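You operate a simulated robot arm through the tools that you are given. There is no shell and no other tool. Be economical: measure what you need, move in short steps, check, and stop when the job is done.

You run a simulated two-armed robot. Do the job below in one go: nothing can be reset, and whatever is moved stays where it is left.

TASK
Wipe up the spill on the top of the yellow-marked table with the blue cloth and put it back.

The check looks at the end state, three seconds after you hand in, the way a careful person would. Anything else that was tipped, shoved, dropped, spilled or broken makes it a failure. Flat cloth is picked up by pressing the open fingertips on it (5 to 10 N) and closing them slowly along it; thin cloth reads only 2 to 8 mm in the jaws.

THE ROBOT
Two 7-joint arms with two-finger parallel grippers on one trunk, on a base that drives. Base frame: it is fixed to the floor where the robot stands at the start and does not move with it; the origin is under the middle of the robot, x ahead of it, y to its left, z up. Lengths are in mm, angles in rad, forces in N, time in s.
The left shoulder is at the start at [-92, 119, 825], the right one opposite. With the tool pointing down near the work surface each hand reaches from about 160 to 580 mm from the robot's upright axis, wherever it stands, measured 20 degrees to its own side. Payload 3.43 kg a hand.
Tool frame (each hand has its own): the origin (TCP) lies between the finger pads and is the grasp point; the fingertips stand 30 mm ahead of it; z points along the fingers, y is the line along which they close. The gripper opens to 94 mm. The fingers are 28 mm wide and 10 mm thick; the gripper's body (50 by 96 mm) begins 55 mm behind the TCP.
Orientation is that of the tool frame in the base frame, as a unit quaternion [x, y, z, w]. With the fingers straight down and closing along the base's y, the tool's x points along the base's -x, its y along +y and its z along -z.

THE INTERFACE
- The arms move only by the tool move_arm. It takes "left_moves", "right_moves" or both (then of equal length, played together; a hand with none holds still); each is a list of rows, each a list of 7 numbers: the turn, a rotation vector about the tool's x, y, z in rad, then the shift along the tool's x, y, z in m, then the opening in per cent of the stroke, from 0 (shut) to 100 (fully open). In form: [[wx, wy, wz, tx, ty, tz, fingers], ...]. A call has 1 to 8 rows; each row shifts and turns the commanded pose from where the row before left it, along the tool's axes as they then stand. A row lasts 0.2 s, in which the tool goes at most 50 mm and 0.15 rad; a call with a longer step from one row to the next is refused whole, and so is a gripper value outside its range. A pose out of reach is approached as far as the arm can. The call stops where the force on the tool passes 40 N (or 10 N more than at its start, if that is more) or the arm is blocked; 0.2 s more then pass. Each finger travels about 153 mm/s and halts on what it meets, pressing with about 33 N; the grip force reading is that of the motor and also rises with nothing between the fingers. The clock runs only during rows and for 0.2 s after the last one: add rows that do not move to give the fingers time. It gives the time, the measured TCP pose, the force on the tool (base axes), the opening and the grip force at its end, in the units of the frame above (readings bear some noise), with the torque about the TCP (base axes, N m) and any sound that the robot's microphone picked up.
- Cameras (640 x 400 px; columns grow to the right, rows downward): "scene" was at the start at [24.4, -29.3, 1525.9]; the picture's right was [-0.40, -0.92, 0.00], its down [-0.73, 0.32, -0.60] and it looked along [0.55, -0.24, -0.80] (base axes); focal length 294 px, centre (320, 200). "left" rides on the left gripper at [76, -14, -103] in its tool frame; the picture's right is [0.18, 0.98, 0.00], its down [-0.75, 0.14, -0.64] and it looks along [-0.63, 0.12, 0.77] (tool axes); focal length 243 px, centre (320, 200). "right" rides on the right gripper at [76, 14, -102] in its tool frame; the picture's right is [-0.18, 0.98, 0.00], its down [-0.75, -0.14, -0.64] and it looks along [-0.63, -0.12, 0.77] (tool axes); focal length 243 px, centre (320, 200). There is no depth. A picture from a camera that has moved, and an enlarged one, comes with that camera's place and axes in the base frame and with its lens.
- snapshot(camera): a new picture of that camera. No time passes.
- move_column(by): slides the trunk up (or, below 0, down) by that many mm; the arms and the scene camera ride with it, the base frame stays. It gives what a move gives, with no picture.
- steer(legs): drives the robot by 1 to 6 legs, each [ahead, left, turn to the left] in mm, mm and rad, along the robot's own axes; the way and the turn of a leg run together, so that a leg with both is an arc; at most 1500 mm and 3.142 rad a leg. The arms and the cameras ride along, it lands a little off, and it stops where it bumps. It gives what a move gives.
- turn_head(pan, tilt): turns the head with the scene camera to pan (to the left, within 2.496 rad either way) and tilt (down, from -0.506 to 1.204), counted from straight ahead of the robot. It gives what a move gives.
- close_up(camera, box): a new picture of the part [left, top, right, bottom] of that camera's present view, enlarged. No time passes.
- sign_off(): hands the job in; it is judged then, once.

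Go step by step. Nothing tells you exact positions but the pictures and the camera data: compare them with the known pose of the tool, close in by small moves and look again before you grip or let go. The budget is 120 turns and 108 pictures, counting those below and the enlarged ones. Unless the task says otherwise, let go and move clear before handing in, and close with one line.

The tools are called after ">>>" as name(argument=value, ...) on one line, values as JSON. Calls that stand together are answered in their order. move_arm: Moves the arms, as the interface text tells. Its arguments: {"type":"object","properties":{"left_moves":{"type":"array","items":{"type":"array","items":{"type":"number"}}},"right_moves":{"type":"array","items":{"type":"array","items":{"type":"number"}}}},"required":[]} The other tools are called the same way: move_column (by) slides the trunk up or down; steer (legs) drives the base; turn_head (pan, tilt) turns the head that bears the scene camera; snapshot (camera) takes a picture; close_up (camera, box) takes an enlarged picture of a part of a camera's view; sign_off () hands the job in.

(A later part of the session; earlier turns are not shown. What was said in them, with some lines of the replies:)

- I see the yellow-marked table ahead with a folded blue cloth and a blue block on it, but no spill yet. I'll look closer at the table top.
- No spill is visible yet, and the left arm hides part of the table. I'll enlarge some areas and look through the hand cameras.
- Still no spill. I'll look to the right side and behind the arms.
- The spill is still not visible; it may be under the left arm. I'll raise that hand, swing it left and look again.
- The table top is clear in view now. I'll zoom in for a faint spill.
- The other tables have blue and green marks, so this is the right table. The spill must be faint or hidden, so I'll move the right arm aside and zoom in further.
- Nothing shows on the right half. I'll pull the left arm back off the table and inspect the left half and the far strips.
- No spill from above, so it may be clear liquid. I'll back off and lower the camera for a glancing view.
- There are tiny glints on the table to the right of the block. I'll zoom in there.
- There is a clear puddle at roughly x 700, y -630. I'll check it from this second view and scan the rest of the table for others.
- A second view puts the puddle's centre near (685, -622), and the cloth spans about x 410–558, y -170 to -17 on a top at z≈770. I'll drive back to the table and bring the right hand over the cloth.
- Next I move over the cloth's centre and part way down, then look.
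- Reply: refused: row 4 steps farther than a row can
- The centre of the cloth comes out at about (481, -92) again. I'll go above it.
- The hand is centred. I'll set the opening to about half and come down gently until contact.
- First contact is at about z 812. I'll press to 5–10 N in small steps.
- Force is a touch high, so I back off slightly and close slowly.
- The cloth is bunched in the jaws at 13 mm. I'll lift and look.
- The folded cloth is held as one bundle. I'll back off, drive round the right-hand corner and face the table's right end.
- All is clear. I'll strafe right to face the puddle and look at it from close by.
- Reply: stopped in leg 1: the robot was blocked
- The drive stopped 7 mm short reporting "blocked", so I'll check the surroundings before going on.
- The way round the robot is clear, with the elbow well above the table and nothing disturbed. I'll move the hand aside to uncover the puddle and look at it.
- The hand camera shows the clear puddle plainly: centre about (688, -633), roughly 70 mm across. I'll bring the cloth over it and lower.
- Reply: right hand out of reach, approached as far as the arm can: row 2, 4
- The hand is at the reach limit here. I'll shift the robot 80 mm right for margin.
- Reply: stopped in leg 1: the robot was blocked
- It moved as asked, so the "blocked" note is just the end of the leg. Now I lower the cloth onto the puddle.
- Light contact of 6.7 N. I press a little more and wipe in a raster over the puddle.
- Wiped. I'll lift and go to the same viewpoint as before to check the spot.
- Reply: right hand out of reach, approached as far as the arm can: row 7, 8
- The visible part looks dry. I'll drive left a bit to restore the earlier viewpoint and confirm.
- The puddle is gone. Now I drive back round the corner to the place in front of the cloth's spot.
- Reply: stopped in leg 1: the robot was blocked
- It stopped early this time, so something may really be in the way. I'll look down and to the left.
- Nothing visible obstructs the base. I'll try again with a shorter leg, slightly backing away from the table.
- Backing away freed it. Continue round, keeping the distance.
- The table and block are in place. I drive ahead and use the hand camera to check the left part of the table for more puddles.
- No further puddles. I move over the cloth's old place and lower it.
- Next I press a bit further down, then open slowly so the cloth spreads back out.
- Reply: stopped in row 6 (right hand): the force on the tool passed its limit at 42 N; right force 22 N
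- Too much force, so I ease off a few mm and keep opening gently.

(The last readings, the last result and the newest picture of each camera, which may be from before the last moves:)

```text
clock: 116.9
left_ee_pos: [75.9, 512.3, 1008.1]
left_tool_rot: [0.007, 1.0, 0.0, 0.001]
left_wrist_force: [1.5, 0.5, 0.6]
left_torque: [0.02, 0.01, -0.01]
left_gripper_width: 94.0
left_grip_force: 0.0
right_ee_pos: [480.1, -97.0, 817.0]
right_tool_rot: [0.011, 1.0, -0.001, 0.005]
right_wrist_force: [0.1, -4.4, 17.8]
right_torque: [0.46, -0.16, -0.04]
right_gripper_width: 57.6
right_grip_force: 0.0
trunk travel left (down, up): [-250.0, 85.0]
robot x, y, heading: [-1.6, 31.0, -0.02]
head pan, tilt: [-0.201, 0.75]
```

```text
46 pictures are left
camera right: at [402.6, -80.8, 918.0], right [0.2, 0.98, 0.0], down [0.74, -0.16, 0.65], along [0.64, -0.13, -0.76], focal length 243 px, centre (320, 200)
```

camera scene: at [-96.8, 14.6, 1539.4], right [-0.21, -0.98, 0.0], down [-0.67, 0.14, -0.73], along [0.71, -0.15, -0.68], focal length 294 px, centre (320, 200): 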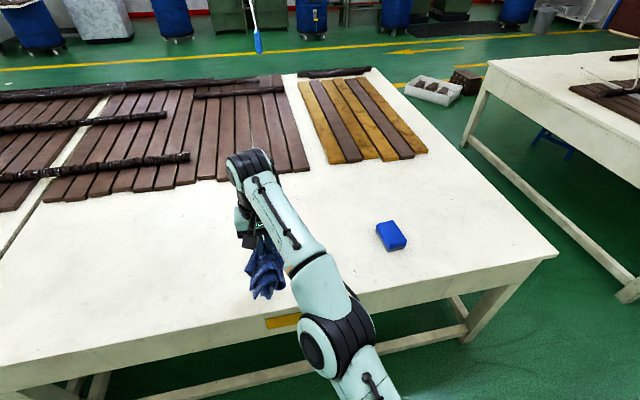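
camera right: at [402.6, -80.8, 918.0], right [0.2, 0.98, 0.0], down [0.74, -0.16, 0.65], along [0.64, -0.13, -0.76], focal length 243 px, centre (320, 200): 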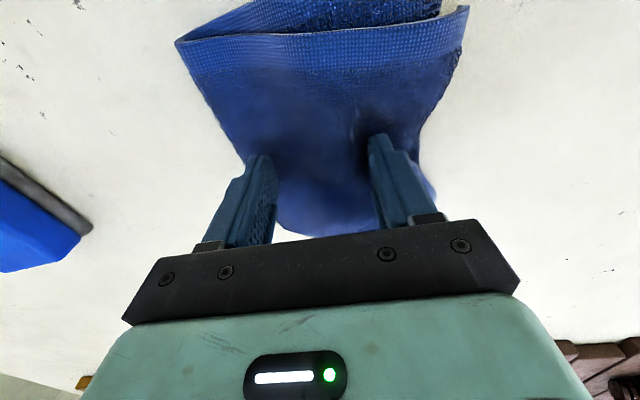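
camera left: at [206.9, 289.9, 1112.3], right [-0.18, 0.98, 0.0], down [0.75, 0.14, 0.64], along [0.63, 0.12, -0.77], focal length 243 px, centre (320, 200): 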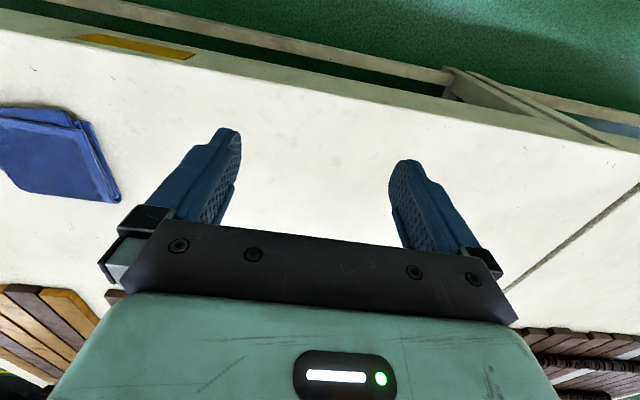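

The cloth has spread nicely. I lift straight off and look.

>>> move_arm(right_moves=[[0, 0, 0, 0, 0, -0.02, 64], [0, 0, 0, 0, 0, -0.04, 64], [0, 0, 0, 0, 0, -0.045, 64], [0, 0, 0, 0, 0, -0.045, 64], [0, 0, 0, 0, -0.03, -0.035, 64], [0, 0, 0, 0.02, -0.04, 0, 64], [0, 0, 0, 0.02, -0.04, 0, 64], [0, 0, 0, 0.02, -0.04, 0, 64]])

>>> turn_head(pan=0.0, tilt=0.95)

>>> close_up(camera="scene", box=[240, 120, 560, 320])

>>> snapshot(camera="right")

```text
clock: 118.7
left_ee_pos: [75.1, 512.4, 1009.1]
left_tool_rot: [0.007, 1.0, -0.001, 0.001]
left_wrist_force: [-0.4, 0.5, 0.0]
left_torque: [-0.01, 0.0, 0.03]
left_gripper_width: 94.1
left_grip_force: 0.1
right_ee_pos: [416.5, -247.9, 1000.0]
right_tool_rot: [0.009, 1.0, -0.001, 0.004]
right_wrist_force: [0.1, -0.5, -0.7]
right_torque: [0.04, -0.01, 0.01]
right_gripper_width: 60.4
right_grip_force: 0.0
trunk travel left (down, up): [-250.0, 85.0]
robot x, y, heading: [-4.6, 31.1, -0.018]
head pan, tilt: [-0.201, 0.75]
```

```text
clock: 119.4
left_ee_pos: [76.0, 513.9, 1007.4]
left_tool_rot: [0.007, 1.0, 0.0, 0.0]
left_wrist_force: [-0.6, -0.3, 0.2]
left_torque: [0.0, 0.0, -0.02]
left_gripper_width: 94.0
left_grip_force: 0.2
right_ee_pos: [416.9, -246.8, 1001.0]
right_tool_rot: [0.01, 1.0, -0.001, 0.004]
right_wrist_force: [0.8, 0.2, -0.8]
right_torque: [-0.01, -0.04, 0.01]
right_gripper_width: 60.0
right_grip_force: 0.1
trunk travel left (down, up): [-250.0, 85.0]
robot x, y, heading: [-6.1, 29.3, -0.016]
head pan, tilt: [0.0, 0.949]
```

```text
2.00 times, centred on (400, 220) of scene
camera zoom: at [25.1, 29.2, 1524.0], right [-0.02, -1.0, 0.0], down [-0.81, 0.01, -0.58], along [0.58, -0.01, -0.81], focal length 588 px, centre (160, 160)
```

zoom: 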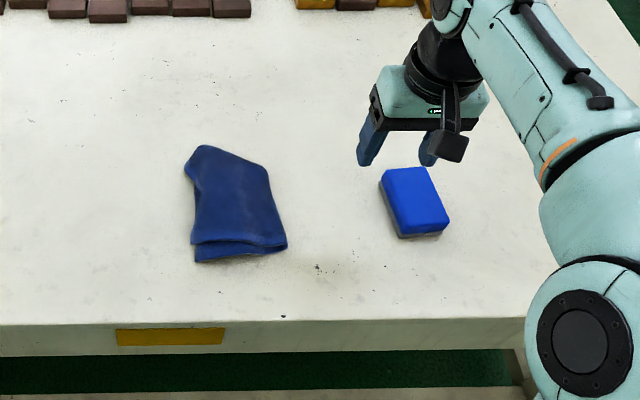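

```text
44 pictures are left
camera right: at [339.3, -229.8, 1103.2], right [0.2, 0.98, 0.0], down [0.75, -0.16, 0.65], along [0.63, -0.13, -0.76], focal length 243 px, centre (320, 200)
```

right: 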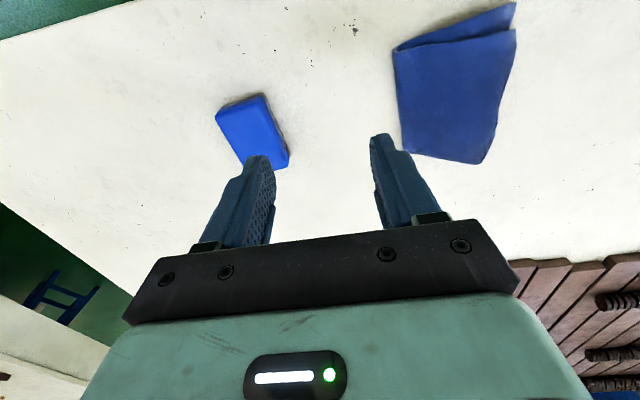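

The cloth lies folded within about 10 mm of its original place. The puddle is gone and the hands are clear, so I'm handing in.

>>> sign_off()

```text
The job is handed in.
```

I wiped up the clear spill with the blue cloth, laid the cloth back within about 10 mm of where it was (slightly less square than before), and moved both hands clear.
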